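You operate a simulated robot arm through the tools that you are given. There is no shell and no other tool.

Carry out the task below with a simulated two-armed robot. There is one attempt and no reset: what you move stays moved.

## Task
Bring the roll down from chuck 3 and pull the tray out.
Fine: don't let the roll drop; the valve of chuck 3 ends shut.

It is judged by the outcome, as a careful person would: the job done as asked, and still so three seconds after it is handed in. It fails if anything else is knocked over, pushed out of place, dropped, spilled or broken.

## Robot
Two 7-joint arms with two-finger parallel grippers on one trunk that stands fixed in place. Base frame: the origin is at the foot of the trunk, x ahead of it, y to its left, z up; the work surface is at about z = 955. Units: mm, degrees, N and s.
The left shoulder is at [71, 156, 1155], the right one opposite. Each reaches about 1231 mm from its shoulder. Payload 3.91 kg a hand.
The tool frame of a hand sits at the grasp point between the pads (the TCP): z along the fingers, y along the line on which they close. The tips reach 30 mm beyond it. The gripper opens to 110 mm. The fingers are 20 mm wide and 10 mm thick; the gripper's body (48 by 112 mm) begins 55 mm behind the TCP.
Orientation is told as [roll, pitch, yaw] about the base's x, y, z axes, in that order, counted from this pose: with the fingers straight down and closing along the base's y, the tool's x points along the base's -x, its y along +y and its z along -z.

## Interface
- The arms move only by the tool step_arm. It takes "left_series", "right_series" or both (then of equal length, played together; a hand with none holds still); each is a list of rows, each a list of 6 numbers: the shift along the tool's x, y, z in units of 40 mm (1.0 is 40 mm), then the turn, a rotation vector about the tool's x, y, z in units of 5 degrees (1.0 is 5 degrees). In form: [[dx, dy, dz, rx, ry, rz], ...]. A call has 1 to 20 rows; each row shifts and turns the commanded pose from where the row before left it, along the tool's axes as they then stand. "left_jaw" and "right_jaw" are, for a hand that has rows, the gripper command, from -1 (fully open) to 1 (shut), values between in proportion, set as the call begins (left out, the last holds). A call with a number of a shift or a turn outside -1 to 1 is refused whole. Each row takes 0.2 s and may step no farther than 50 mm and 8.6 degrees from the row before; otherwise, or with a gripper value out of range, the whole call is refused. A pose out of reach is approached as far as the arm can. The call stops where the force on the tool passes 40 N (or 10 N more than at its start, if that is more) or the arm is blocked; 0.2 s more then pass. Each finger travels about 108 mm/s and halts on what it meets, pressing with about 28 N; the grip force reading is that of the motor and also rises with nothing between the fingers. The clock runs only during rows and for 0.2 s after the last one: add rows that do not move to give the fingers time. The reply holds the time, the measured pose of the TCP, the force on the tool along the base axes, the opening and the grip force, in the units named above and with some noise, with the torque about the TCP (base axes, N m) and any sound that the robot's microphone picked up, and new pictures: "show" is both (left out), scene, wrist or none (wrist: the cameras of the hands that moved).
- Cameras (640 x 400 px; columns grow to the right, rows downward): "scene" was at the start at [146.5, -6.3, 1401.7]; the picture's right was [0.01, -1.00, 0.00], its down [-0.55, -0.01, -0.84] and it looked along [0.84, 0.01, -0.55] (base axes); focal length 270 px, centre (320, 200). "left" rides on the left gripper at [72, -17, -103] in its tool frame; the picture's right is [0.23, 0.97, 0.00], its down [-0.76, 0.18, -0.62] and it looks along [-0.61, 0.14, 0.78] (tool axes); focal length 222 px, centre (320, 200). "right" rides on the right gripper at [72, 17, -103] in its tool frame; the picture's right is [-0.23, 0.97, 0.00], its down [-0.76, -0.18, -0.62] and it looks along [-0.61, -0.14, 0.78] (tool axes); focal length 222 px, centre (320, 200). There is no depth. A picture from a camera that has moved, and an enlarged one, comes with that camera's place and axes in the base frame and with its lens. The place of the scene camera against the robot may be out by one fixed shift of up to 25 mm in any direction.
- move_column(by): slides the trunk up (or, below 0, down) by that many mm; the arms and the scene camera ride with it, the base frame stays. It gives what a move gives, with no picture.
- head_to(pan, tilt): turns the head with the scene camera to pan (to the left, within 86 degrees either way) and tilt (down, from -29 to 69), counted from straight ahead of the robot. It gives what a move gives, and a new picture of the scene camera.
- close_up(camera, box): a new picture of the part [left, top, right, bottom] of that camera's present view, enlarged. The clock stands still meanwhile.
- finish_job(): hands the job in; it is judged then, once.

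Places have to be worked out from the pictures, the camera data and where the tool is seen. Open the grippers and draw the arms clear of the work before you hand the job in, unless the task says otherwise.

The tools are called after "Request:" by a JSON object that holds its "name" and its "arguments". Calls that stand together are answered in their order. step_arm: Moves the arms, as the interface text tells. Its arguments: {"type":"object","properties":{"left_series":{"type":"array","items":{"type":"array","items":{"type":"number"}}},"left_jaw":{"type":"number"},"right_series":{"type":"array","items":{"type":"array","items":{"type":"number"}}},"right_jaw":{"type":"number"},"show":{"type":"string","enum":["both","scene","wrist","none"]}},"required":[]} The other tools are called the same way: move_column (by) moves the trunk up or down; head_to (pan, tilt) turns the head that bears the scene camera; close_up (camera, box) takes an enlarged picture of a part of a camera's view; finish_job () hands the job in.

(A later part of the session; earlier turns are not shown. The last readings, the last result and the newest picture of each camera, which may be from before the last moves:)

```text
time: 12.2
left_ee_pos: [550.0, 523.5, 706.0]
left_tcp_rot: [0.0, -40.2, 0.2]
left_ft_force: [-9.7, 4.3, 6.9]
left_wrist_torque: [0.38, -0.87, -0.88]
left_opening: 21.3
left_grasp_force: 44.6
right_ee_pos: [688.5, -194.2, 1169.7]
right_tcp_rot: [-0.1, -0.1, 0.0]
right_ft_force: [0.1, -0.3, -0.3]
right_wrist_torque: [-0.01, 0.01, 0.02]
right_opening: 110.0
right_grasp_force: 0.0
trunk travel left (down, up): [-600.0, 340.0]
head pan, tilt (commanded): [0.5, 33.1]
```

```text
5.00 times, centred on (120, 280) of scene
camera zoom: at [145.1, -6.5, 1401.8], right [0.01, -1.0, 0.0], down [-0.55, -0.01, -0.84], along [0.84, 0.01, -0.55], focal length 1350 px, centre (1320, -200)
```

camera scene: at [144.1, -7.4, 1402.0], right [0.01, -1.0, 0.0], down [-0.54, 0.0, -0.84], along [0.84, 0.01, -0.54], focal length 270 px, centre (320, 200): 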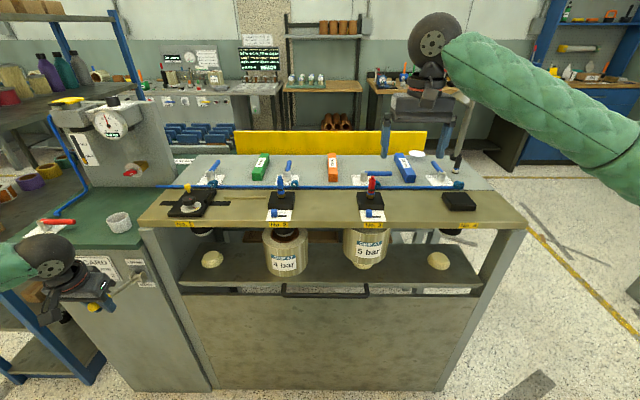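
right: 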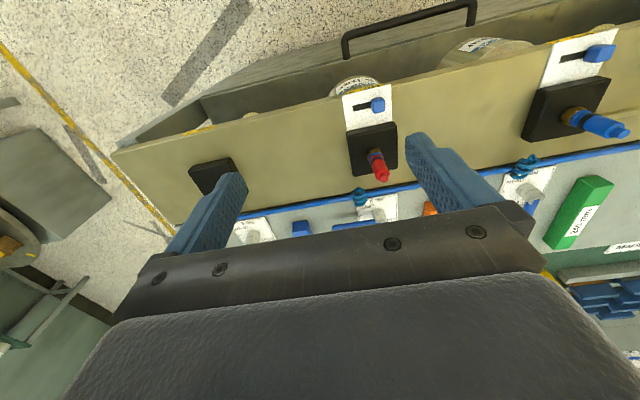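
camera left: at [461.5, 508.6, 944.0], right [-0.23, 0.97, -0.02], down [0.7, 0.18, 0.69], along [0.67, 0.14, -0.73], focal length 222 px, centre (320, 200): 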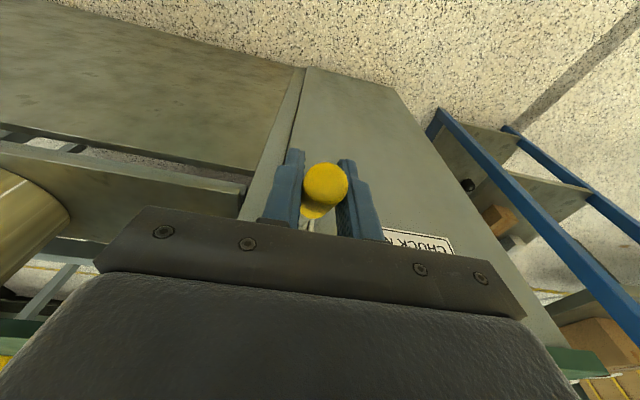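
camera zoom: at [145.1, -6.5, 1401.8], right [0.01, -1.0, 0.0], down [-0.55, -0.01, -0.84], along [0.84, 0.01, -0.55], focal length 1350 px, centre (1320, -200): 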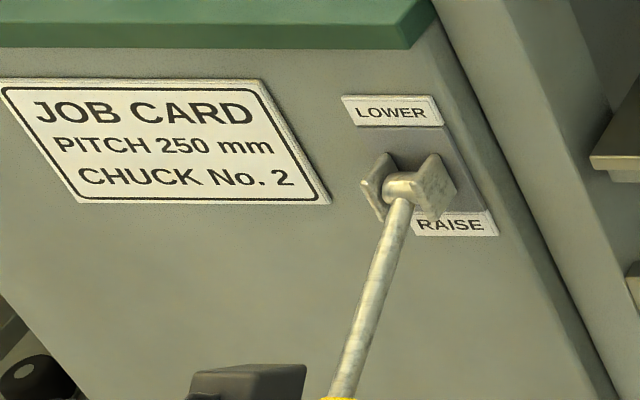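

Still ~6 mm gap with a shadow below roll 3; the lever still swings freely. Another 5°.

Request:
{"name": "step_arm", "arguments": {"left_series": [[0.029, 0, 0.279, 0, -0.5, 0], [0, 0, 0, 0, 0, 0]], "show": "none"}}

Request:
{"name": "close_up", "arguments": {"camera": "scene", "box": [240, 200, 440, 310]}}

```text
time: 12.8
left_ee_pos: [555.9, 524.8, 699.0]
left_tcp_rot: [0.0, -42.7, 0.1]
left_ft_force: [-8.4, 0.3, 8.1]
left_wrist_torque: [0.48, -0.85, -0.75]
left_opening: 21.1
left_grasp_force: 44.6
right_ee_pos: [689.4, -194.6, 1168.7]
right_tcp_rot: [0.0, 0.1, 0.1]
right_ft_force: [0.6, 0.4, 0.4]
right_wrist_torque: [0.05, 0.0, -0.01]
right_opening: 110.1
right_grasp_force: 0.2
trunk travel left (down, up): [-600.0, 340.0]
head pan, tilt (commanded): [0.5, 33.1]
```

```text
3.20 times, centred on (340, 255) of scene
camera zoom: at [145.2, -6.9, 1401.8], right [0.01, -1.0, 0.0], down [-0.55, 0.0, -0.84], along [0.84, 0.01, -0.55], focal length 864 px, centre (256, 24)
```

zoom: 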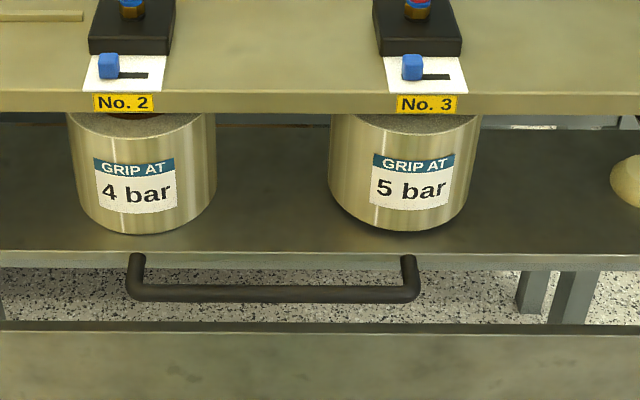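

Roll bottoms differ by only ~3 mm now. One more 5° in two half-steps, watching the contact force.

Request:
{"name": "step_arm", "arguments": {"left_series": [[0.011, 0, 0.138, 0, -0.25, 0], [0.011, 0, 0.138, 0, -0.25, 0], [0, 0, 0, 0, 0, 0]], "show": "none"}}

Request:
{"name": "close_up", "arguments": {"camera": "scene", "box": [240, 200, 440, 310]}}

```text
time: 13.6
left_ee_pos: [563.4, 526.3, 689.2]
left_tcp_rot: [0.0, -45.1, 0.0]
left_ft_force: [-1.8, -4.4, 13.3]
left_wrist_torque: [0.41, -0.84, -0.7]
left_opening: 21.5
left_grasp_force: 45.2
right_ee_pos: [688.4, -195.3, 1168.8]
right_tcp_rot: [0.0, 0.0, 0.1]
right_ft_force: [0.5, 0.2, -0.2]
right_wrist_torque: [0.01, -0.03, -0.03]
right_opening: 110.0
right_grasp_force: 0.0
trunk travel left (down, up): [-600.0, 340.0]
head pan, tilt (commanded): [0.5, 33.1]
```

```text
3.20 times, centred on (340, 255) of scene
camera zoom: at [145.3, -7.4, 1401.9], right [0.01, -1.0, 0.0], down [-0.55, 0.0, -0.84], along [0.84, 0.01, -0.55], focal length 864 px, centre (256, 24)
```

zoom: 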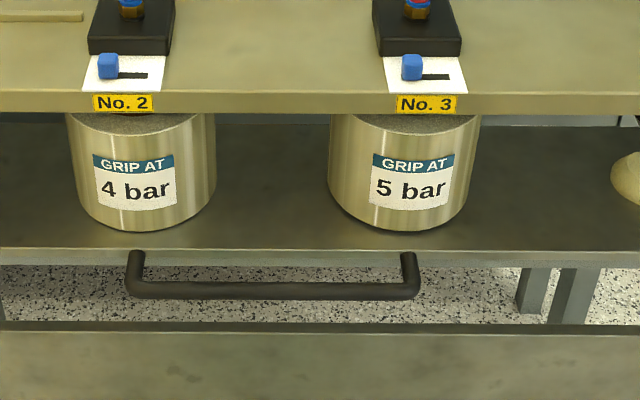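

The two rolls now look level. I zoom in on roll 3's bottom edge to see whether it has touched the tray.

Request:
{"name": "close_up", "arguments": {"camera": "scene", "box": [335, 245, 395, 285]}}

Request:
{"name": "close_up", "arguments": {"camera": "scene", "box": [255, 245, 315, 285]}}

```text
10.00 times, centred on (365, 265) of scene
camera zoom: at [145.3, -7.4, 1401.9], right [0.01, -1.0, 0.0], down [-0.55, 0.0, -0.84], along [0.84, 0.01, -0.55], focal length 2700 px, centre (-130, -450)
```

zoom: 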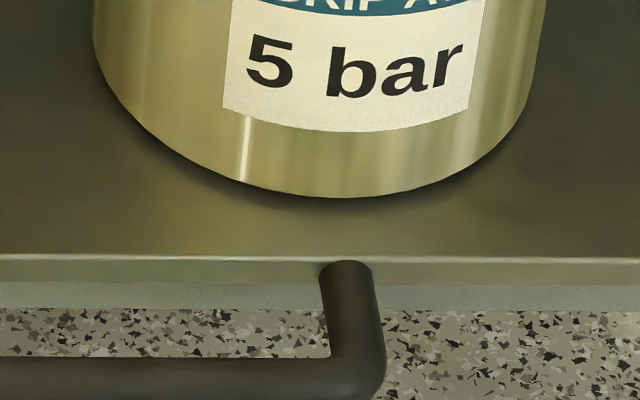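

```text
10.00 times, centred on (285, 265) of scene
camera zoom: at [145.3, -7.4, 1401.9], right [0.01, -1.0, 0.0], down [-0.55, 0.0, -0.84], along [0.84, 0.01, -0.55], focal length 2700 px, centre (670, -450)
```

zoom: 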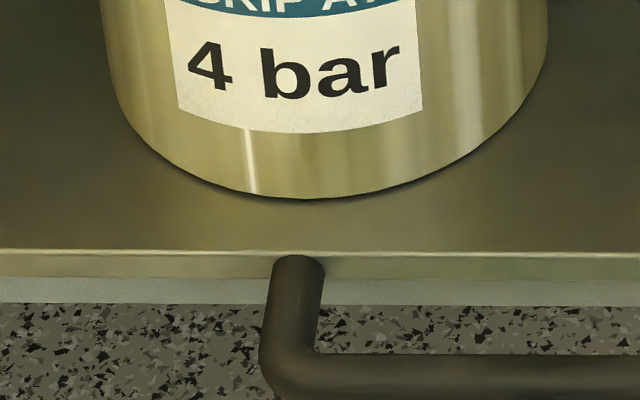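

A gap of roughly 2-3 mm seems to remain under roll 3 (its shadow is wider than roll 2's). I pull the lever a further 5° gently.

Request:
{"name": "step_arm", "arguments": {"left_series": [[0.0, 0, 0.148, 0, -0.25, 0], [0.0, 0, 0.148, 0, -0.25, 0], [0, 0, 0, 0, 0, 0]], "show": "none"}}

Request:
{"name": "close_up", "arguments": {"camera": "scene", "box": [335, 245, 395, 285]}}

Request:
{"name": "close_up", "arguments": {"camera": "scene", "box": [255, 245, 315, 285]}}

Request:
{"name": "close_up", "arguments": {"camera": "scene", "box": [240, 200, 440, 310]}}

```text
time: 14.4
left_ee_pos: [569.2, 525.3, 680.6]
left_tcp_rot: [0.1, -47.7, 0.0]
left_ft_force: [-20.7, -7.2, 31.6]
left_wrist_torque: [0.46, 0.36, -0.44]
left_opening: 21.4
left_grasp_force: 45.3
right_ee_pos: [688.1, -196.5, 1170.0]
right_tcp_rot: [0.0, -0.1, 0.0]
right_ft_force: [0.1, 0.0, 0.5]
right_wrist_torque: [0.01, 0.01, -0.01]
right_opening: 109.7
right_grasp_force: 0.0
trunk travel left (down, up): [-600.0, 340.0]
head pan, tilt (commanded): [0.5, 33.1]
```

```text
10.00 times, centred on (365, 265) of scene
camera zoom: at [143.0, -8.4, 1402.3], right [0.01, -1.0, 0.0], down [-0.54, 0.0, -0.84], along [0.84, 0.01, -0.54], focal length 2700 px, centre (-130, -450)
```

zoom: 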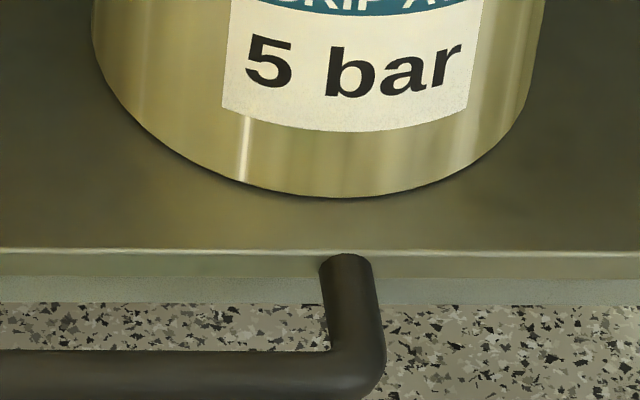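

```text
10.00 times, centred on (285, 265) of scene
camera zoom: at [143.0, -8.4, 1402.3], right [0.01, -1.0, 0.0], down [-0.54, 0.0, -0.84], along [0.84, 0.01, -0.54], focal length 2700 px, centre (670, -450)
```

zoom: 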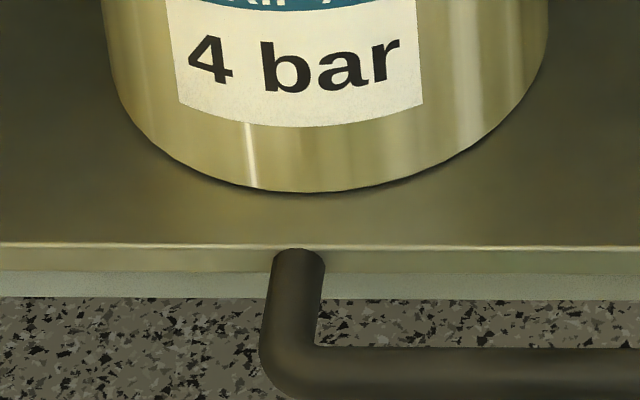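

```text
3.20 times, centred on (340, 255) of scene
camera zoom: at [143.0, -8.4, 1402.3], right [0.01, -1.0, 0.0], down [-0.54, 0.0, -0.84], along [0.84, 0.01, -0.54], focal length 864 px, centre (256, 24)
```

zoom: 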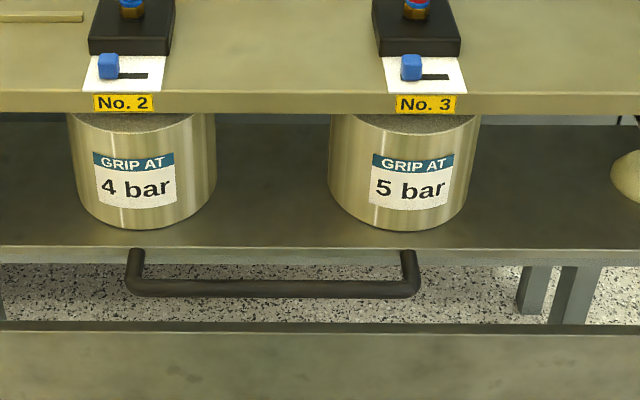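

Force jumped to ~38 N and roll 3's bottom now matches roll 2's relative to the tray, so the tray has taken up under roll 3. I ease the lever by ~1 mm but keep hold of it, and bring the right hand (jaw closing) toward valve 3, whose stem I judge at about [903, -134, 980] with its handle to y ≈ -220.

Request:
{"name": "step_arm", "arguments": {"left_series": [[0, 0, -0.02, 0, 0, 0], [0, 0, 0, 0, 0, 0], [0, 0, 0, 0, 0, 0], [0, 0, 0, 0, 0, 0], [0, 0, 0, 0, 0, 0]], "right_series": [[-0.8, -0.025, 0.2, 0, 0, 0], [-0.8, -0.025, 0.2, 0, 0, 0], [-0.8, -0.025, 0.3, 0, 0, 0], [-0.8, -0.025, 0.4, 0, 0, 0], [-0.8, -0.025, 0.4, 0, 0, 0]], "right_jaw": 1, "show": "both"}}

```text
time: 15.6
left_ee_pos: [570.7, 525.2, 681.2]
left_tcp_rot: [0.1, -47.7, -0.1]
left_ft_force: [-12.8, -3.7, 26.4]
left_wrist_torque: [0.34, 1.37, -0.34]
left_opening: 21.5
left_grasp_force: 44.7
right_ee_pos: [846.9, -199.8, 1109.7]
right_tcp_rot: [0.1, -0.2, 0.1]
right_ft_force: [0.3, -0.7, -0.3]
right_wrist_torque: [0.01, -0.03, -0.01]
right_opening: 0.0
right_grasp_force: 28.4
trunk travel left (down, up): [-600.0, 340.0]
head pan, tilt (commanded): [0.5, 33.1]
camera scene: at [143.7, -8.2, 1402.1], right [0.01, -1.0, 0.0], down [-0.54, 0.0, -0.84], along [0.84, 0.01, -0.54], focal length 270 px, centre (320, 200)
camera right: at [775.7, -184.0, 1211.9], right [0.23, 0.97, 0.0], down [0.76, -0.18, 0.62], along [0.61, -0.14, -0.78], focal length 222 px, centre (320, 200)
camera left: at [444.7, 508.4, 695.2], right [-0.15, 0.97, -0.17], down [0.05, 0.18, 0.98], along [0.99, 0.14, -0.08], focal length 222 px, centre (320, 200)
```

scene: 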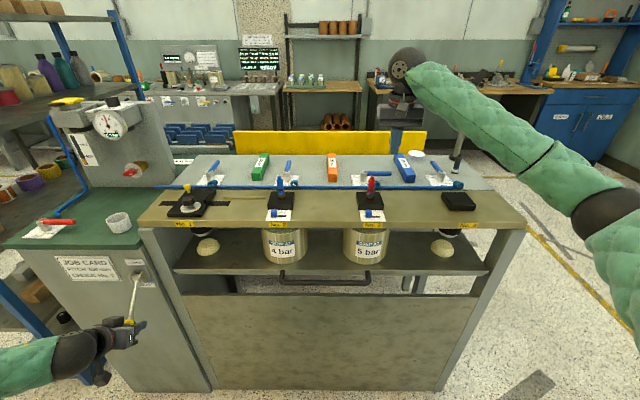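
right: 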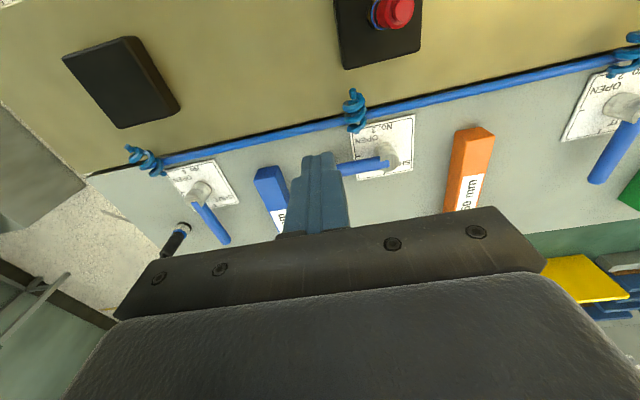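
left: 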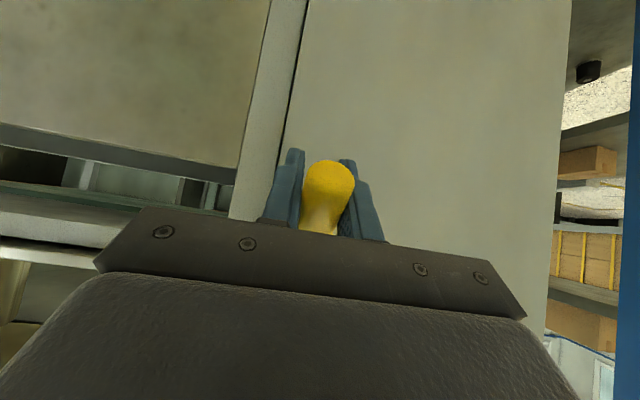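

I zoom in on valve 3 from the right wrist camera to fix its stem and handle.

Request:
{"name": "close_up", "arguments": {"camera": "right", "box": [240, 80, 520, 250]}}

Request:
{"name": "close_up", "arguments": {"camera": "scene", "box": [340, 140, 460, 200]}}

```text
2.29 times, centred on (380, 165) of right
camera zoom: at [775.7, -184.0, 1211.9], right [0.23, 0.97, 0.0], down [0.76, -0.18, 0.62], along [0.61, -0.14, -0.78], focal length 508 px, centre (183, 280)
```

zoom: 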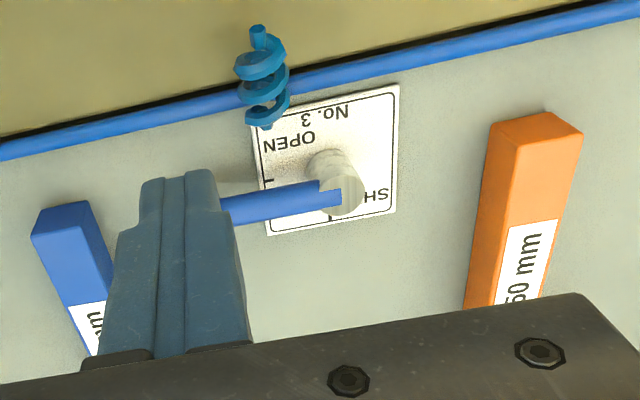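

```text
5.33 times, centred on (400, 170) of scene
camera zoom: at [143.7, -8.2, 1402.1], right [0.01, -1.0, 0.0], down [-0.54, 0.0, -0.84], along [0.84, 0.01, -0.54], focal length 1440 px, centre (-107, 360)
```

zoom: 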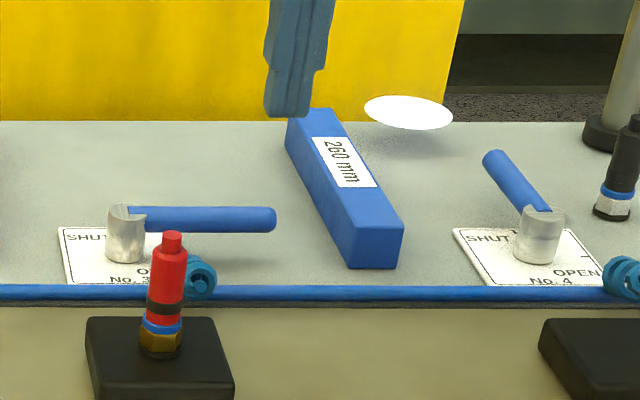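

The plate confirms OPEN mark on the -y side and SHUT mark on the far (+x) side. Handle runs along x ≈ 915, z ≈ 979 from y ≈ -140 to -226. I place the closed right fingers at [880, -206] on the robot side of the handle and lower to z ≈ 1030 for a check.

Request:
{"name": "step_arm", "arguments": {"right_series": [[-0.83, -0.15, 0, 0, 0, 0], [0, 0, 1.0, 0, 0, 0], [0, 0, 1.0, 0, 0, 0], [0, 0, 0, 0, 0, 0]], "show": "both"}}

Request:
{"name": "close_up", "arguments": {"camera": "scene", "box": [340, 120, 460, 200]}}

Request:
{"name": "close_up", "arguments": {"camera": "right", "box": [240, 80, 520, 250]}}

```text
time: 16.6
left_ee_pos: [568.8, 526.4, 682.0]
left_tcp_rot: [0.2, -47.6, 0.0]
left_ft_force: [-15.9, -2.2, 26.8]
left_wrist_torque: [0.22, 0.51, -0.42]
left_opening: 21.3
left_grasp_force: 44.9
right_ee_pos: [878.8, -206.9, 1031.8]
right_tcp_rot: [0.0, -0.1, 0.2]
right_ft_force: [0.0, -0.7, -0.4]
right_wrist_torque: [0.0, -0.03, -0.02]
right_opening: 0.0
right_grasp_force: 28.3
trunk travel left (down, up): [-600.0, 340.0]
head pan, tilt (commanded): [0.5, 33.1]
camera scene: at [143.9, -7.9, 1402.0], right [0.01, -1.0, 0.0], down [-0.54, 0.0, -0.84], along [0.84, 0.01, -0.54], focal length 270 px, centre (320, 200)
camera right: at [808.1, -190.1, 1133.5], right [0.23, 0.97, 0.0], down [0.76, -0.18, 0.62], along [0.61, -0.14, -0.78], focal length 222 px, centre (320, 200)
```

scene: 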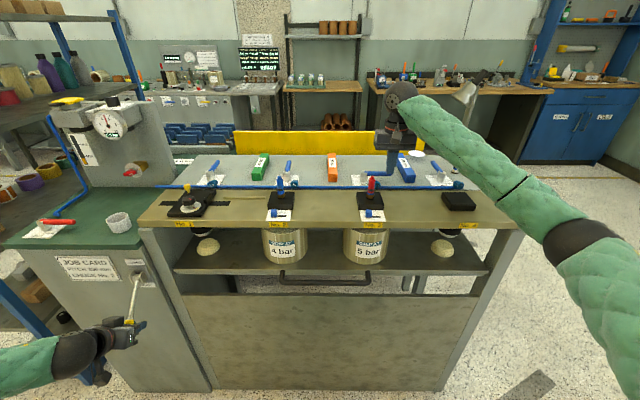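
right: 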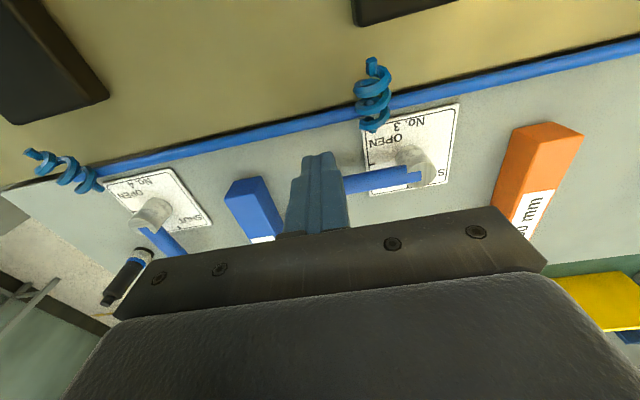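

```text
5.00 times, centred on (400, 160) of scene
camera zoom: at [143.9, -7.9, 1402.0], right [0.01, -1.0, 0.0], down [-0.54, 0.0, -0.84], along [0.84, 0.01, -0.54], focal length 1350 px, centre (-80, 400)
```

zoom: 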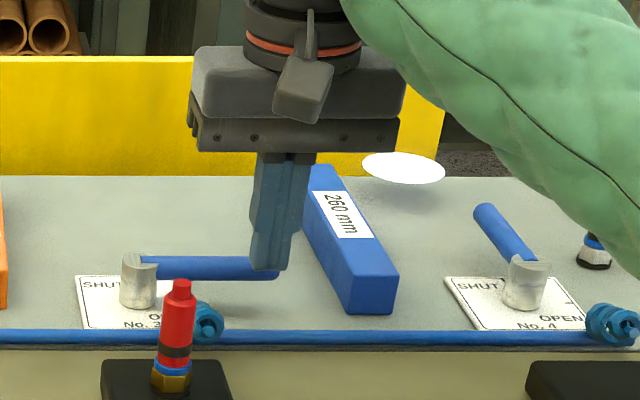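

```text
2.29 times, centred on (380, 165) of right
camera zoom: at [808.1, -190.1, 1133.5], right [0.23, 0.97, 0.0], down [0.76, -0.18, 0.62], along [0.61, -0.14, -0.78], focal length 508 px, centre (183, 280)
```

zoom: 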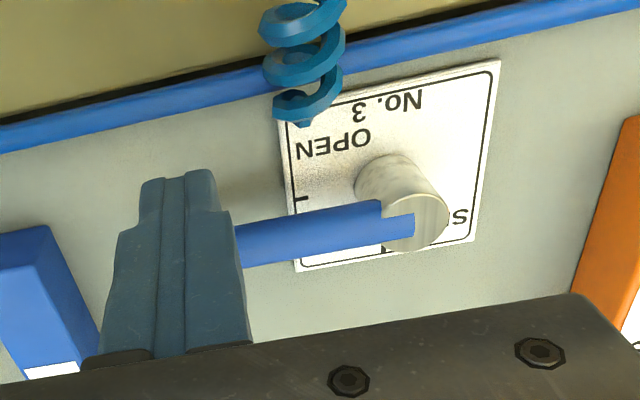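

The finger is over the clear gap just on the robot side of the handle. I descend 35 mm so the tips sit at about z 967 beside the handle.

Request:
{"name": "step_arm", "arguments": {"right_series": [[0, 0, 0.45, 0, 0, 0], [0, 0, 0.43, 0, 0, 0], [0, 0, 0, 0, 0, 0]], "show": "none"}}

Request:
{"name": "close_up", "arguments": {"camera": "scene", "box": [340, 120, 460, 200]}}

Request:
{"name": "close_up", "arguments": {"camera": "right", "box": [240, 80, 520, 250]}}

```text
time: 17.4
left_ee_pos: [569.7, 525.8, 680.9]
left_tcp_rot: [0.0, -47.6, 0.0]
left_ft_force: [-15.9, -2.4, 25.9]
left_wrist_torque: [0.31, 0.43, -0.4]
left_opening: 21.7
left_grasp_force: 44.6
right_ee_pos: [879.9, -206.9, 997.4]
right_tcp_rot: [0.1, -0.2, 0.2]
right_ft_force: [0.4, 0.2, 1.1]
right_wrist_torque: [-0.02, 0.0, -0.02]
right_opening: 0.0
right_grasp_force: 28.5
trunk travel left (down, up): [-600.0, 340.0]
head pan, tilt (commanded): [0.5, 33.1]
```

```text
5.00 times, centred on (400, 160) of scene
camera zoom: at [143.9, -7.8, 1402.0], right [0.01, -1.0, 0.0], down [-0.54, 0.0, -0.84], along [0.84, 0.01, -0.54], focal length 1350 px, centre (-80, 400)
```

zoom: 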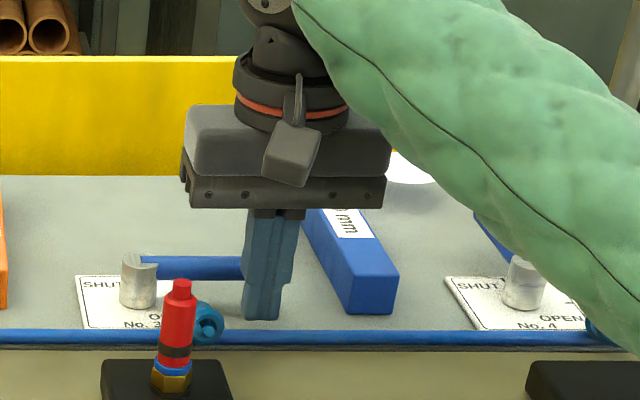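

```text
2.29 times, centred on (380, 165) of right
camera zoom: at [808.8, -189.5, 1098.2], right [0.23, 0.97, 0.0], down [0.76, -0.18, 0.62], along [0.61, -0.14, -0.78], focal length 508 px, centre (183, 280)
```

zoom: 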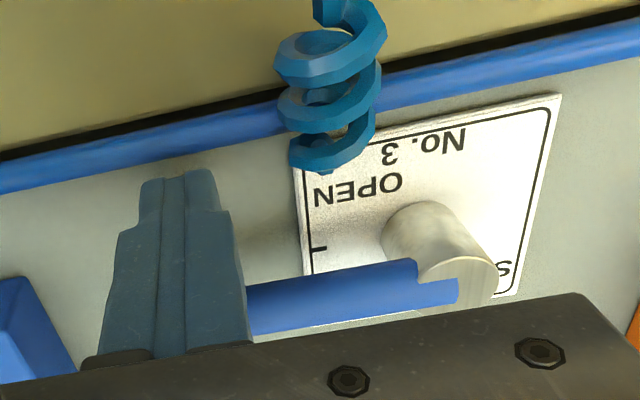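

Before pushing, I check the right forearm's clearance to the bench end, since the elbow looks low.

Request:
{"name": "close_up", "arguments": {"camera": "scene", "box": [400, 100, 640, 300]}}

```text
2.00 times, centred on (520, 200) of scene
camera zoom: at [143.9, -7.8, 1402.0], right [0.01, -1.0, 0.0], down [-0.54, 0.0, -0.84], along [0.84, 0.01, -0.54], focal length 540 px, centre (-80, 200)
```

zoom: 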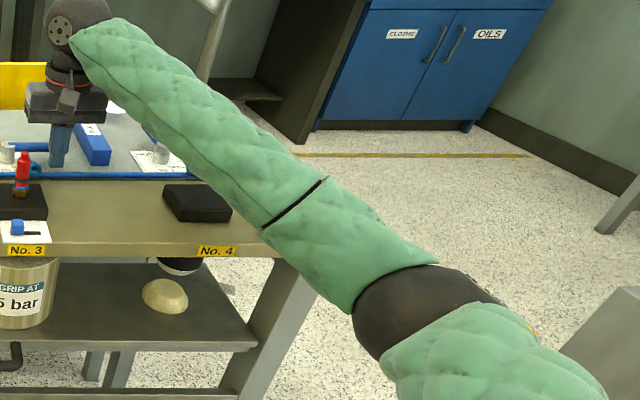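

The forearm passes well above the bench (≈60 mm by geometry). I push the valve handle away (+x), the first 30° of the arc, and check force and sound.

Request:
{"name": "step_arm", "arguments": {"right_series": [[-0.2, 0.0425, 0, 0, 0, 0], [-0.2, 0.0425, 0, 0, 0, 0], [-0.194, -0.0025, 0, 0, 0, 0], [-0.194, -0.0025, 0, 0, 0, 0], [-0.21, 0.011, 0, 0, 0, 0], [-0.21, 0.011, 0, 0, 0, 0], [0, 0, 0, 0, 0, 0]], "show": "both"}}

Request:
{"name": "close_up", "arguments": {"camera": "right", "box": [240, 80, 520, 250]}}

Request:
{"name": "close_up", "arguments": {"camera": "scene", "box": [335, 245, 395, 285]}}

```text
time: 19.0
left_ee_pos: [569.0, 525.2, 681.4]
left_tcp_rot: [0.1, -47.6, 0.1]
left_ft_force: [-16.2, -5.2, 24.3]
left_wrist_torque: [0.44, 0.26, -0.35]
left_opening: 21.4
left_grasp_force: 44.1
right_ee_pos: [929.4, -201.7, 995.5]
right_tcp_rot: [0.1, -0.1, 0.1]
right_ft_force: [0.2, -0.7, -0.4]
right_wrist_torque: [-0.01, -0.02, 0.03]
right_opening: 0.0
right_grasp_force: 28.4
trunk travel left (down, up): [-600.0, 340.0]
head pan, tilt (commanded): [0.5, 33.1]
camera scene: at [144.0, -7.9, 1402.0], right [0.01, -1.0, 0.0], down [-0.54, 0.0, -0.84], along [0.84, 0.01, -0.54], focal length 270 px, centre (320, 200)
camera right: at [858.2, -185.3, 1097.3], right [0.23, 0.97, 0.0], down [0.76, -0.18, 0.62], along [0.61, -0.14, -0.78], focal length 222 px, centre (320, 200)
```

scene: 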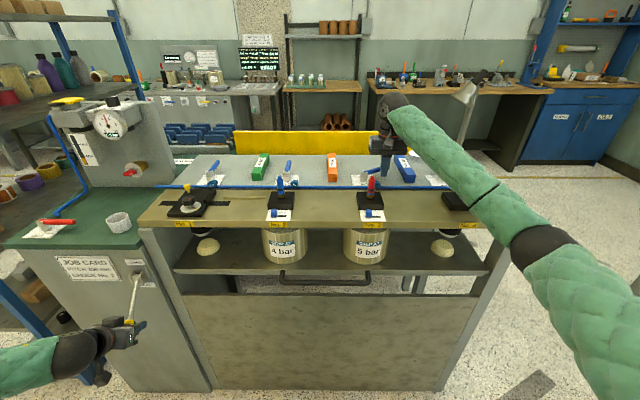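
right: 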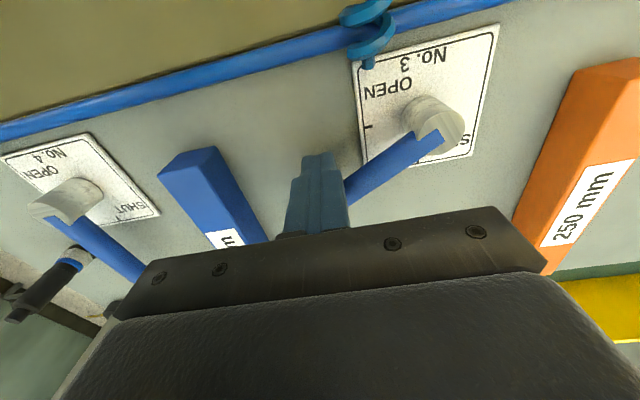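

```text
2.29 times, centred on (380, 165) of right
camera zoom: at [858.2, -185.3, 1097.3], right [0.23, 0.97, 0.0], down [0.76, -0.18, 0.62], along [0.61, -0.14, -0.78], focal length 508 px, centre (183, 280)
```

zoom: 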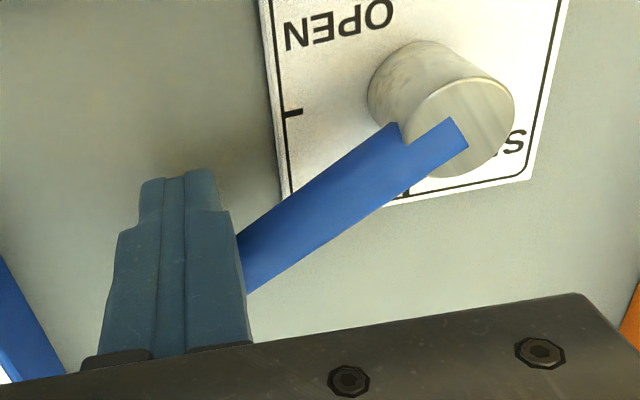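

```text
10.00 times, centred on (365, 265) of scene
camera zoom: at [144.0, -7.9, 1402.0], right [0.01, -1.0, 0.0], down [-0.54, 0.0, -0.84], along [0.84, 0.01, -0.54], focal length 2700 px, centre (-130, -450)
```

zoom: 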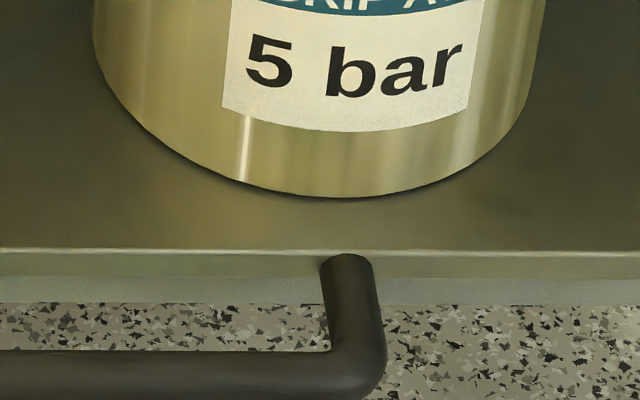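

The handle has turned about 30° with little resistance, roll unchanged. I continue along the arc toward SHUT.

Request:
{"name": "step_arm", "arguments": {"right_series": [[-0.19, 0.05, 0, 0, 0, 0], [-0.19, 0.05, 0, 0, 0, 0], [-0.195, 0.135, 0, 0, 0, 0], [-0.195, 0.135, 0, 0, 0, 0], [-0.151, 0.18, 0, 0, 0, 0], [-0.151, 0.18, 0, 0, 0, 0], [-0.095, 0.226, 0, 0, 0, 0], [-0.095, 0.226, 0, 0, 0, 0], [0, 0, 0, 0, 0, 0]], "show": "both"}}

Request:
{"name": "close_up", "arguments": {"camera": "right", "box": [240, 80, 520, 250]}}

Request:
{"name": "close_up", "arguments": {"camera": "scene", "box": [340, 120, 460, 200]}}

```text
time: 21.0
left_ee_pos: [568.6, 525.1, 679.8]
left_tcp_rot: [0.1, -47.5, 0.0]
left_ft_force: [-15.3, -6.9, 23.0]
left_wrist_torque: [0.51, 0.33, -0.22]
left_opening: 21.6
left_grasp_force: 44.9
right_ee_pos: [979.5, -153.8, 993.3]
right_tcp_rot: [0.1, -0.1, 0.1]
right_ft_force: [0.7, 1.0, 0.4]
right_wrist_torque: [0.0, 0.02, -0.01]
right_opening: 0.1
right_grasp_force: 28.2
trunk travel left (down, up): [-600.0, 340.0]
head pan, tilt (commanded): [0.5, 33.1]
camera scene: at [144.1, -7.9, 1401.9], right [0.01, -1.0, 0.0], down [-0.54, 0.0, -0.84], along [0.84, 0.01, -0.54], focal length 270 px, centre (320, 200)
camera right: at [907.8, -137.4, 1095.9], right [0.23, 0.97, 0.0], down [0.76, -0.18, 0.62], along [0.61, -0.14, -0.78], focal length 222 px, centre (320, 200)
```

scene: 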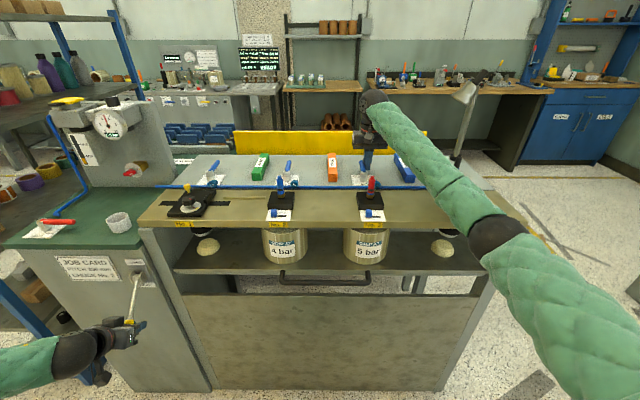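
right: 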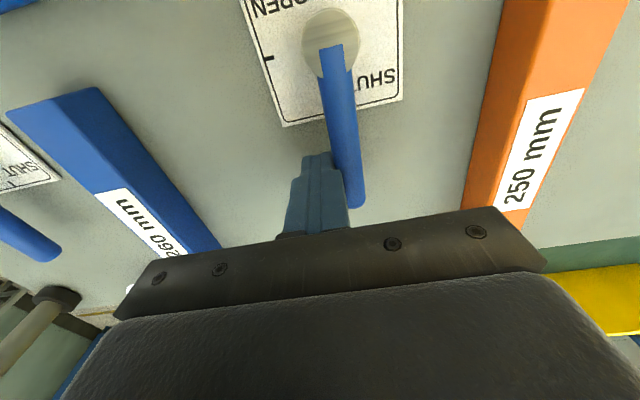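

```text
2.29 times, centred on (380, 165) of right
camera zoom: at [907.8, -137.4, 1095.9], right [0.23, 0.97, 0.0], down [0.76, -0.18, 0.62], along [0.61, -0.14, -0.78], focal length 508 px, centre (183, 280)
```

zoom: 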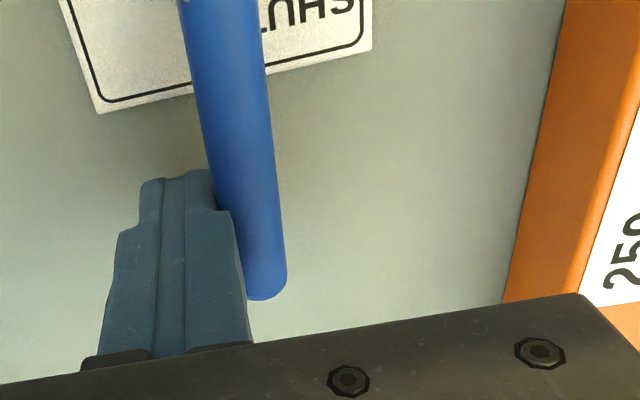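

```text
5.00 times, centred on (400, 160) of scene
camera zoom: at [144.1, -7.9, 1401.9], right [0.01, -1.0, 0.0], down [-0.54, 0.0, -0.84], along [0.84, 0.01, -0.54], focal length 1350 px, centre (-80, 400)
```

zoom: 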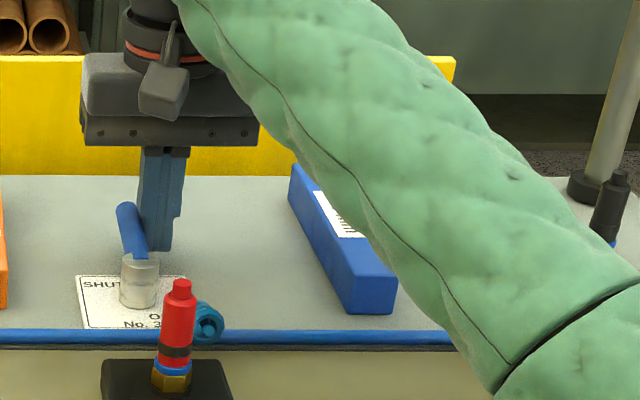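

The handle now points nearly along +x but looks 2-4° short of SHUT. I nudge it a little more in +y.

Request:
{"name": "step_arm", "arguments": {"right_series": [[0, 0.06, 0, 0, 0, 0], [0, 0.06, 0, 0, 0, 0], [0, 0, 0, 0, 0, 0]], "show": "wrist"}}

Request:
{"name": "close_up", "arguments": {"camera": "scene", "box": [340, 120, 460, 200]}}

```text
time: 21.8
left_ee_pos: [569.4, 525.3, 680.9]
left_tcp_rot: [0.1, -47.5, 0.1]
left_ft_force: [-18.5, 0.8, 21.8]
left_wrist_torque: [-0.2, -0.01, 0.16]
left_opening: 21.6
left_grasp_force: 44.9
right_ee_pos: [979.4, -151.1, 994.5]
right_tcp_rot: [-0.1, -0.1, 0.0]
right_ft_force: [-1.1, -12.5, -0.7]
right_wrist_torque: [-0.13, 0.01, 0.09]
right_opening: 0.0
right_grasp_force: 28.5
trunk travel left (down, up): [-600.0, 340.0]
head pan, tilt (commanded): [0.5, 33.1]
camera right: at [908.3, -134.6, 1096.1], right [0.23, 0.97, 0.0], down [0.76, -0.18, 0.62], along [0.61, -0.14, -0.78], focal length 222 px, centre (320, 200)
```

right: 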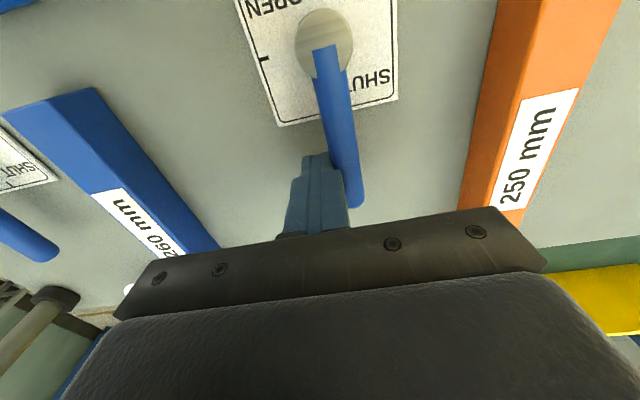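

```text
5.00 times, centred on (400, 160) of scene
camera zoom: at [144.0, -8.4, 1401.9], right [0.01, -1.0, 0.0], down [-0.54, 0.0, -0.84], along [0.84, 0.01, -0.54], focal length 1350 px, centre (-80, 400)
```

zoom: 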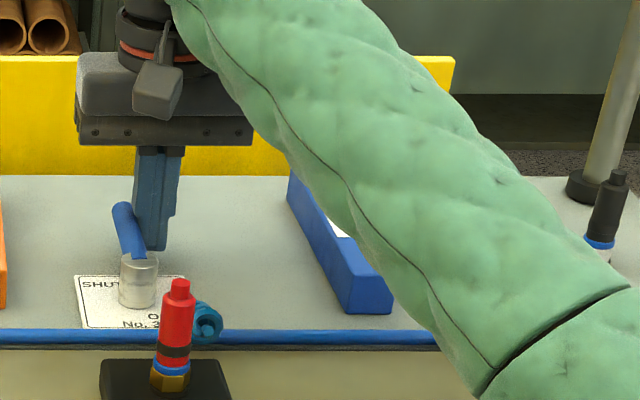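

12.5 N against a stop and the handle aligned with the SHUT mark: valve 3 is shut. I draw the right hand off the handle, up and back over the bench.

Request:
{"name": "step_arm", "arguments": {"right_series": [[0, -0.4, 0, 0, 0, 0], [0, -0.3, -0.5, 0, 0, 0], [0, 0, -1.0, 0, 0, 0], [0, 0, -1.0, 0, 0, 0], [0, 0, -1.0, 0, 0, 0], [0.5, 0, -0.7, 0, 0, 0], [0.9, 0, 0, 0, 0, 0], [0.9, 0, 0, 0, 0, 0], [0.9, 0, 0, 0, 0, 0], [0.9, 0, 0, 0, 0, 0], [0.9, 0, 0, 0, 0, 0]], "show": "both"}}

Request:
{"name": "close_up", "arguments": {"camera": "scene", "box": [330, 150, 430, 210]}}

Request:
{"name": "close_up", "arguments": {"camera": "scene", "box": [240, 200, 440, 310]}}

Request:
{"name": "close_up", "arguments": {"camera": "scene", "box": [60, 90, 160, 180]}}

```text
time: 24.2
left_ee_pos: [570.0, 524.7, 680.8]
left_tcp_rot: [0.0, -47.7, 0.1]
left_ft_force: [-18.1, -6.9, 20.0]
left_wrist_torque: [0.38, -0.85, -0.12]
left_opening: 21.5
left_grasp_force: 45.4
right_ee_pos: [779.0, -176.4, 1159.9]
right_tcp_rot: [0.0, -0.1, 0.1]
right_ft_force: [0.2, 0.6, 0.0]
right_wrist_torque: [0.03, 0.04, -0.02]
right_opening: 0.1
right_grasp_force: 28.4
trunk travel left (down, up): [-600.0, 340.0]
head pan, tilt (commanded): [0.5, 33.1]
camera scene: at [144.5, -7.9, 1401.9], right [0.01, -1.0, 0.0], down [-0.54, 0.0, -0.84], along [0.84, 0.01, -0.54], focal length 270 px, centre (320, 200)
camera right: at [707.7, -160.0, 1261.6], right [0.23, 0.97, 0.0], down [0.76, -0.18, 0.62], along [0.61, -0.14, -0.78], focal length 222 px, centre (320, 200)
```

scene: 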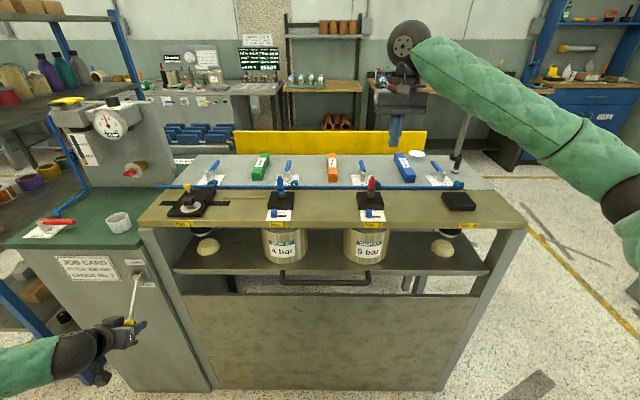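
right: 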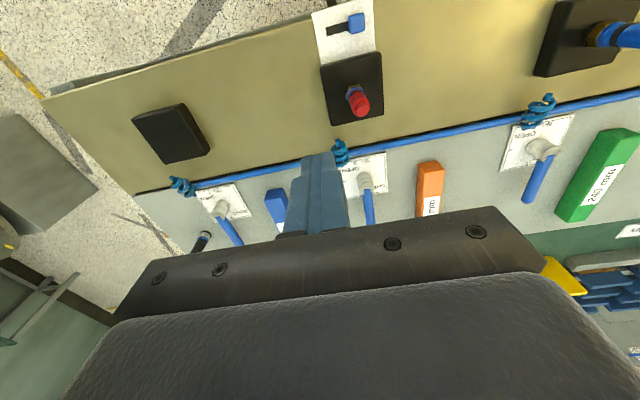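

```text
6.40 times, centred on (380, 180) of scene
camera zoom: at [144.5, -7.9, 1401.9], right [0.01, -1.0, 0.0], down [-0.54, 0.0, -0.84], along [0.84, 0.01, -0.54], focal length 1728 px, centre (-64, 328)
```

zoom: 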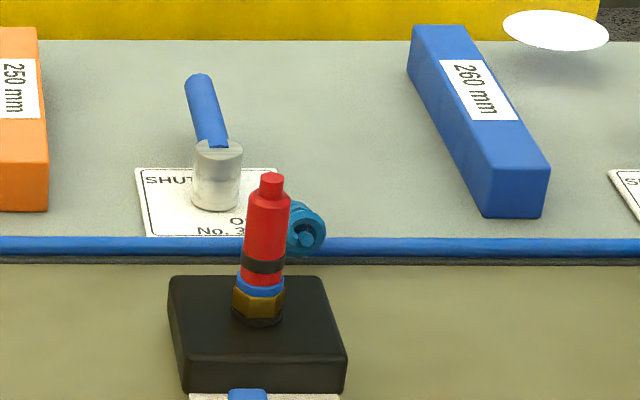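

```text
3.20 times, centred on (340, 255) of scene
camera zoom: at [144.5, -7.9, 1401.9], right [0.01, -1.0, 0.0], down [-0.54, 0.0, -0.84], along [0.84, 0.01, -0.54], focal length 864 px, centre (256, 24)
```

zoom: 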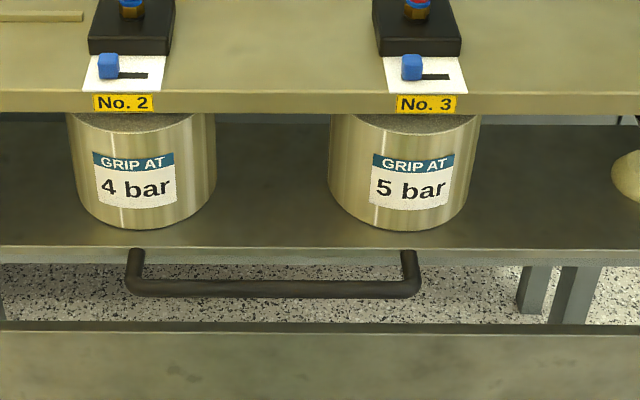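

```text
4.44 times, centred on (110, 135) of scene
camera zoom: at [144.5, -7.9, 1401.9], right [0.01, -1.0, 0.0], down [-0.54, 0.0, -0.84], along [0.84, 0.01, -0.54], focal length 1200 px, centre (1253, 489)
```

zoom: 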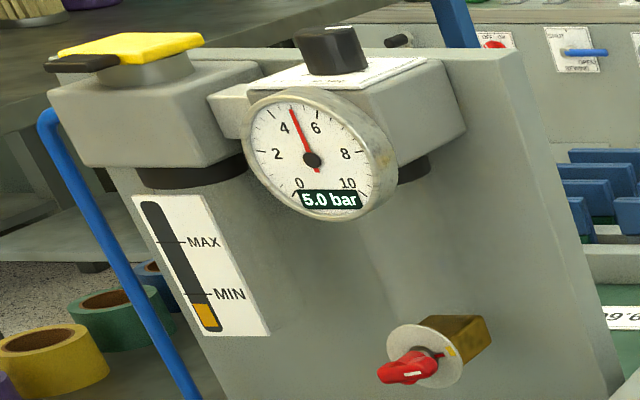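

Valve 3 reads SHUT. Chuck 3's fitting is red while chuck 2's is blue, so before lowering I inspect that fitting and the slider from the right wrist camera.

Request:
{"name": "close_up", "arguments": {"camera": "right", "box": [300, 0, 400, 130]}}

Request:
{"name": "close_up", "arguments": {"camera": "right", "box": [520, 0, 640, 80]}}

Request:
{"name": "close_up", "arguments": {"camera": "scene", "box": [262, 172, 302, 202]}}

Request:
{"name": "close_up", "arguments": {"camera": "scene", "box": [352, 172, 392, 202]}}

Request:
{"name": "close_up", "arguments": {"camera": "scene", "box": [352, 200, 392, 230]}}

```text
3.08 times, centred on (350, 65) of right
camera zoom: at [707.7, -160.0, 1261.6], right [0.23, 0.97, 0.0], down [0.76, -0.18, 0.62], along [0.61, -0.14, -0.78], focal length 684 px, centre (228, 615)
```

zoom: 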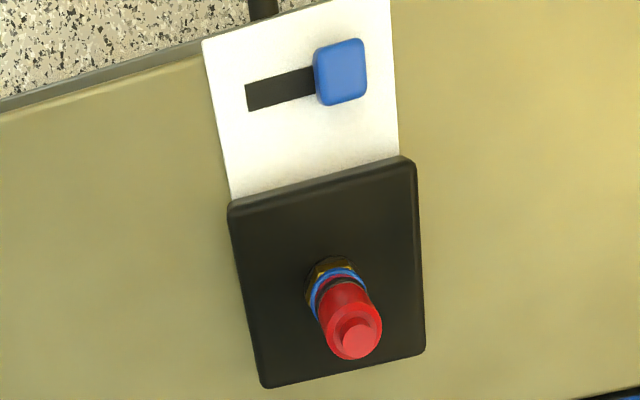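

```text
5.00 times, centred on (580, 40) of right
camera zoom: at [707.7, -160.0, 1261.6], right [0.23, 0.97, 0.0], down [0.76, -0.18, 0.62], along [0.61, -0.14, -0.78], focal length 1111 px, centre (-980, 1000)
```

zoom: 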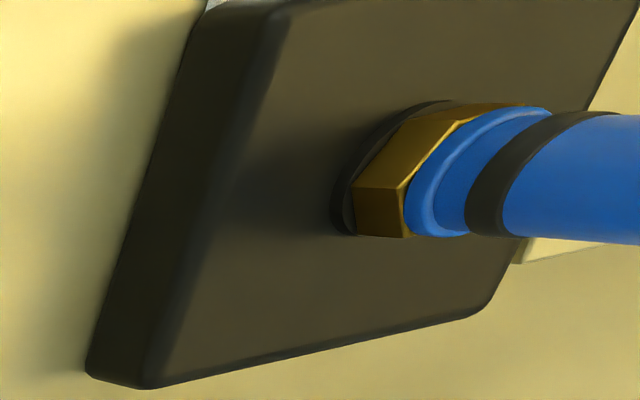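

```text
13.33 times, centred on (282, 187) of scene
camera zoom: at [144.5, -7.9, 1401.9], right [0.01, -1.0, 0.0], down [-0.54, 0.0, -0.84], along [0.84, 0.01, -0.54], focal length 3600 px, centre (827, 373)
```

zoom: 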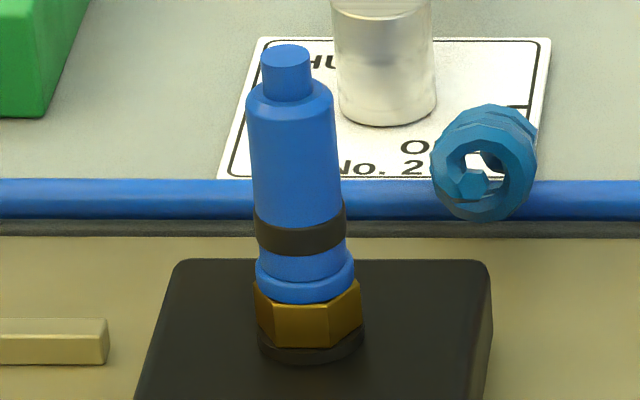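

```text
13.33 times, centred on (372, 187) of scene
camera zoom: at [144.5, -7.9, 1401.9], right [0.01, -1.0, 0.0], down [-0.54, 0.0, -0.84], along [0.84, 0.01, -0.54], focal length 3600 px, centre (-373, 373)
```

zoom: 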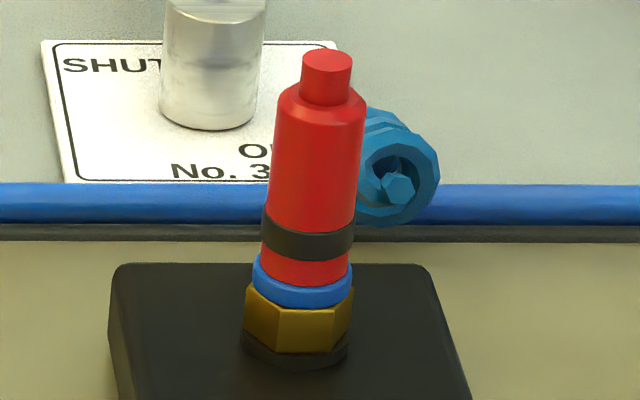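

```text
13.33 times, centred on (372, 215) of scene
camera zoom: at [144.5, -7.9, 1401.9], right [0.01, -1.0, 0.0], down [-0.54, 0.0, -0.84], along [0.84, 0.01, -0.54], focal length 3600 px, centre (-373, 0)
```

zoom: 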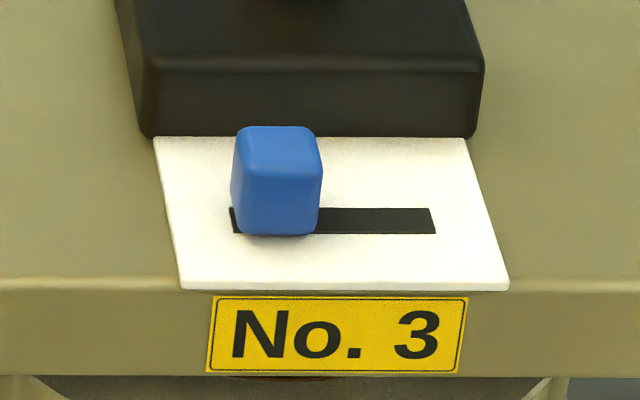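

The fittings look alike apart from colour, so I can't tell by looking whether the chuck has let go. I test by easing the lever up only a few millimetres and watching whether roll 3 follows the tray.

Request:
{"name": "step_arm", "arguments": {"left_series": [[0, 0, -0.1, 0, 0.2, 0], [0, 0, -0.1, 0, 0.2, 0], [0, 0, 0, 0, 0, 0]], "show": "none"}}

Request:
{"name": "close_up", "arguments": {"camera": "scene", "box": [335, 245, 395, 285]}}

Request:
{"name": "close_up", "arguments": {"camera": "scene", "box": [255, 245, 315, 285]}}

```text
time: 25.0
left_ee_pos: [565.8, 524.9, 685.0]
left_tcp_rot: [0.0, -45.4, 0.0]
left_ft_force: [15.4, -11.0, -0.2]
left_wrist_torque: [0.47, 1.19, -0.23]
left_opening: 21.8
left_grasp_force: 44.9
right_ee_pos: [781.6, -174.8, 1158.2]
right_tcp_rot: [0.0, 0.1, 0.0]
right_ft_force: [-0.3, 0.3, -0.5]
right_wrist_torque: [0.02, -0.01, 0.02]
right_opening: 0.0
right_grasp_force: 28.0
trunk travel left (down, up): [-600.0, 340.0]
head pan, tilt (commanded): [0.5, 33.1]
```

```text
10.00 times, centred on (365, 265) of scene
camera zoom: at [147.4, -7.0, 1401.5], right [0.01, -1.0, 0.0], down [-0.55, 0.0, -0.84], along [0.84, 0.01, -0.55], focal length 2700 px, centre (-130, -450)
```

zoom: 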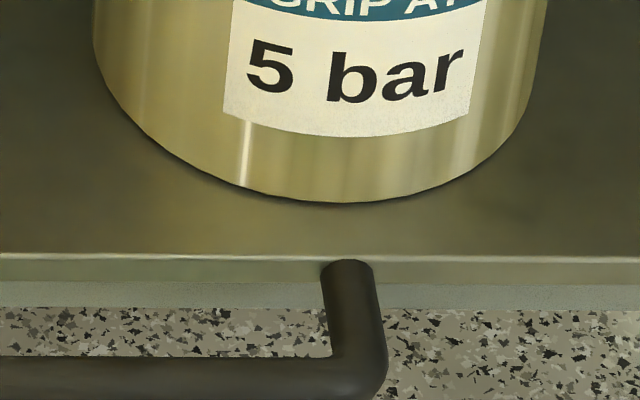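

```text
10.00 times, centred on (285, 265) of scene
camera zoom: at [147.4, -7.0, 1401.5], right [0.01, -1.0, 0.0], down [-0.55, 0.0, -0.84], along [0.84, 0.01, -0.55], focal length 2700 px, centre (670, -450)
```

zoom: 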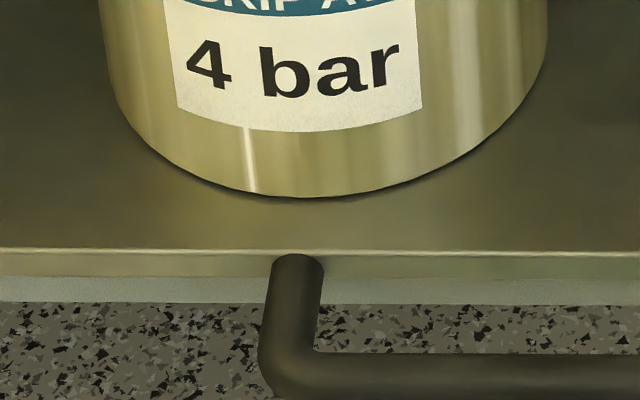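

Roll 3 kept its spacing to the tray edge. I compare with the beam label to separate tray motion from camera motion.

Request:
{"name": "close_up", "arguments": {"camera": "scene", "box": [240, 200, 440, 310]}}

```text
3.20 times, centred on (340, 255) of scene
camera zoom: at [147.4, -7.0, 1401.5], right [0.01, -1.0, 0.0], down [-0.55, 0.0, -0.84], along [0.84, 0.01, -0.55], focal length 864 px, centre (256, 24)
```

zoom: 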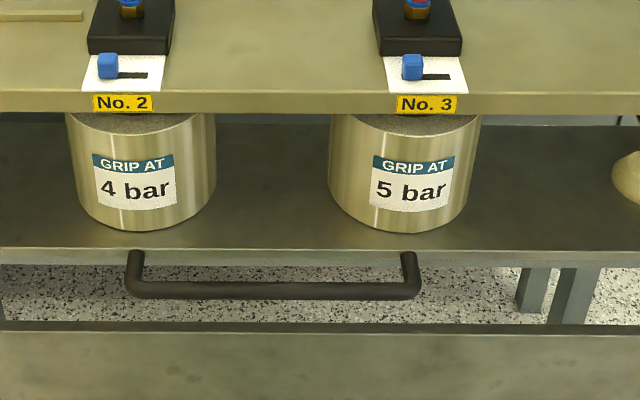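

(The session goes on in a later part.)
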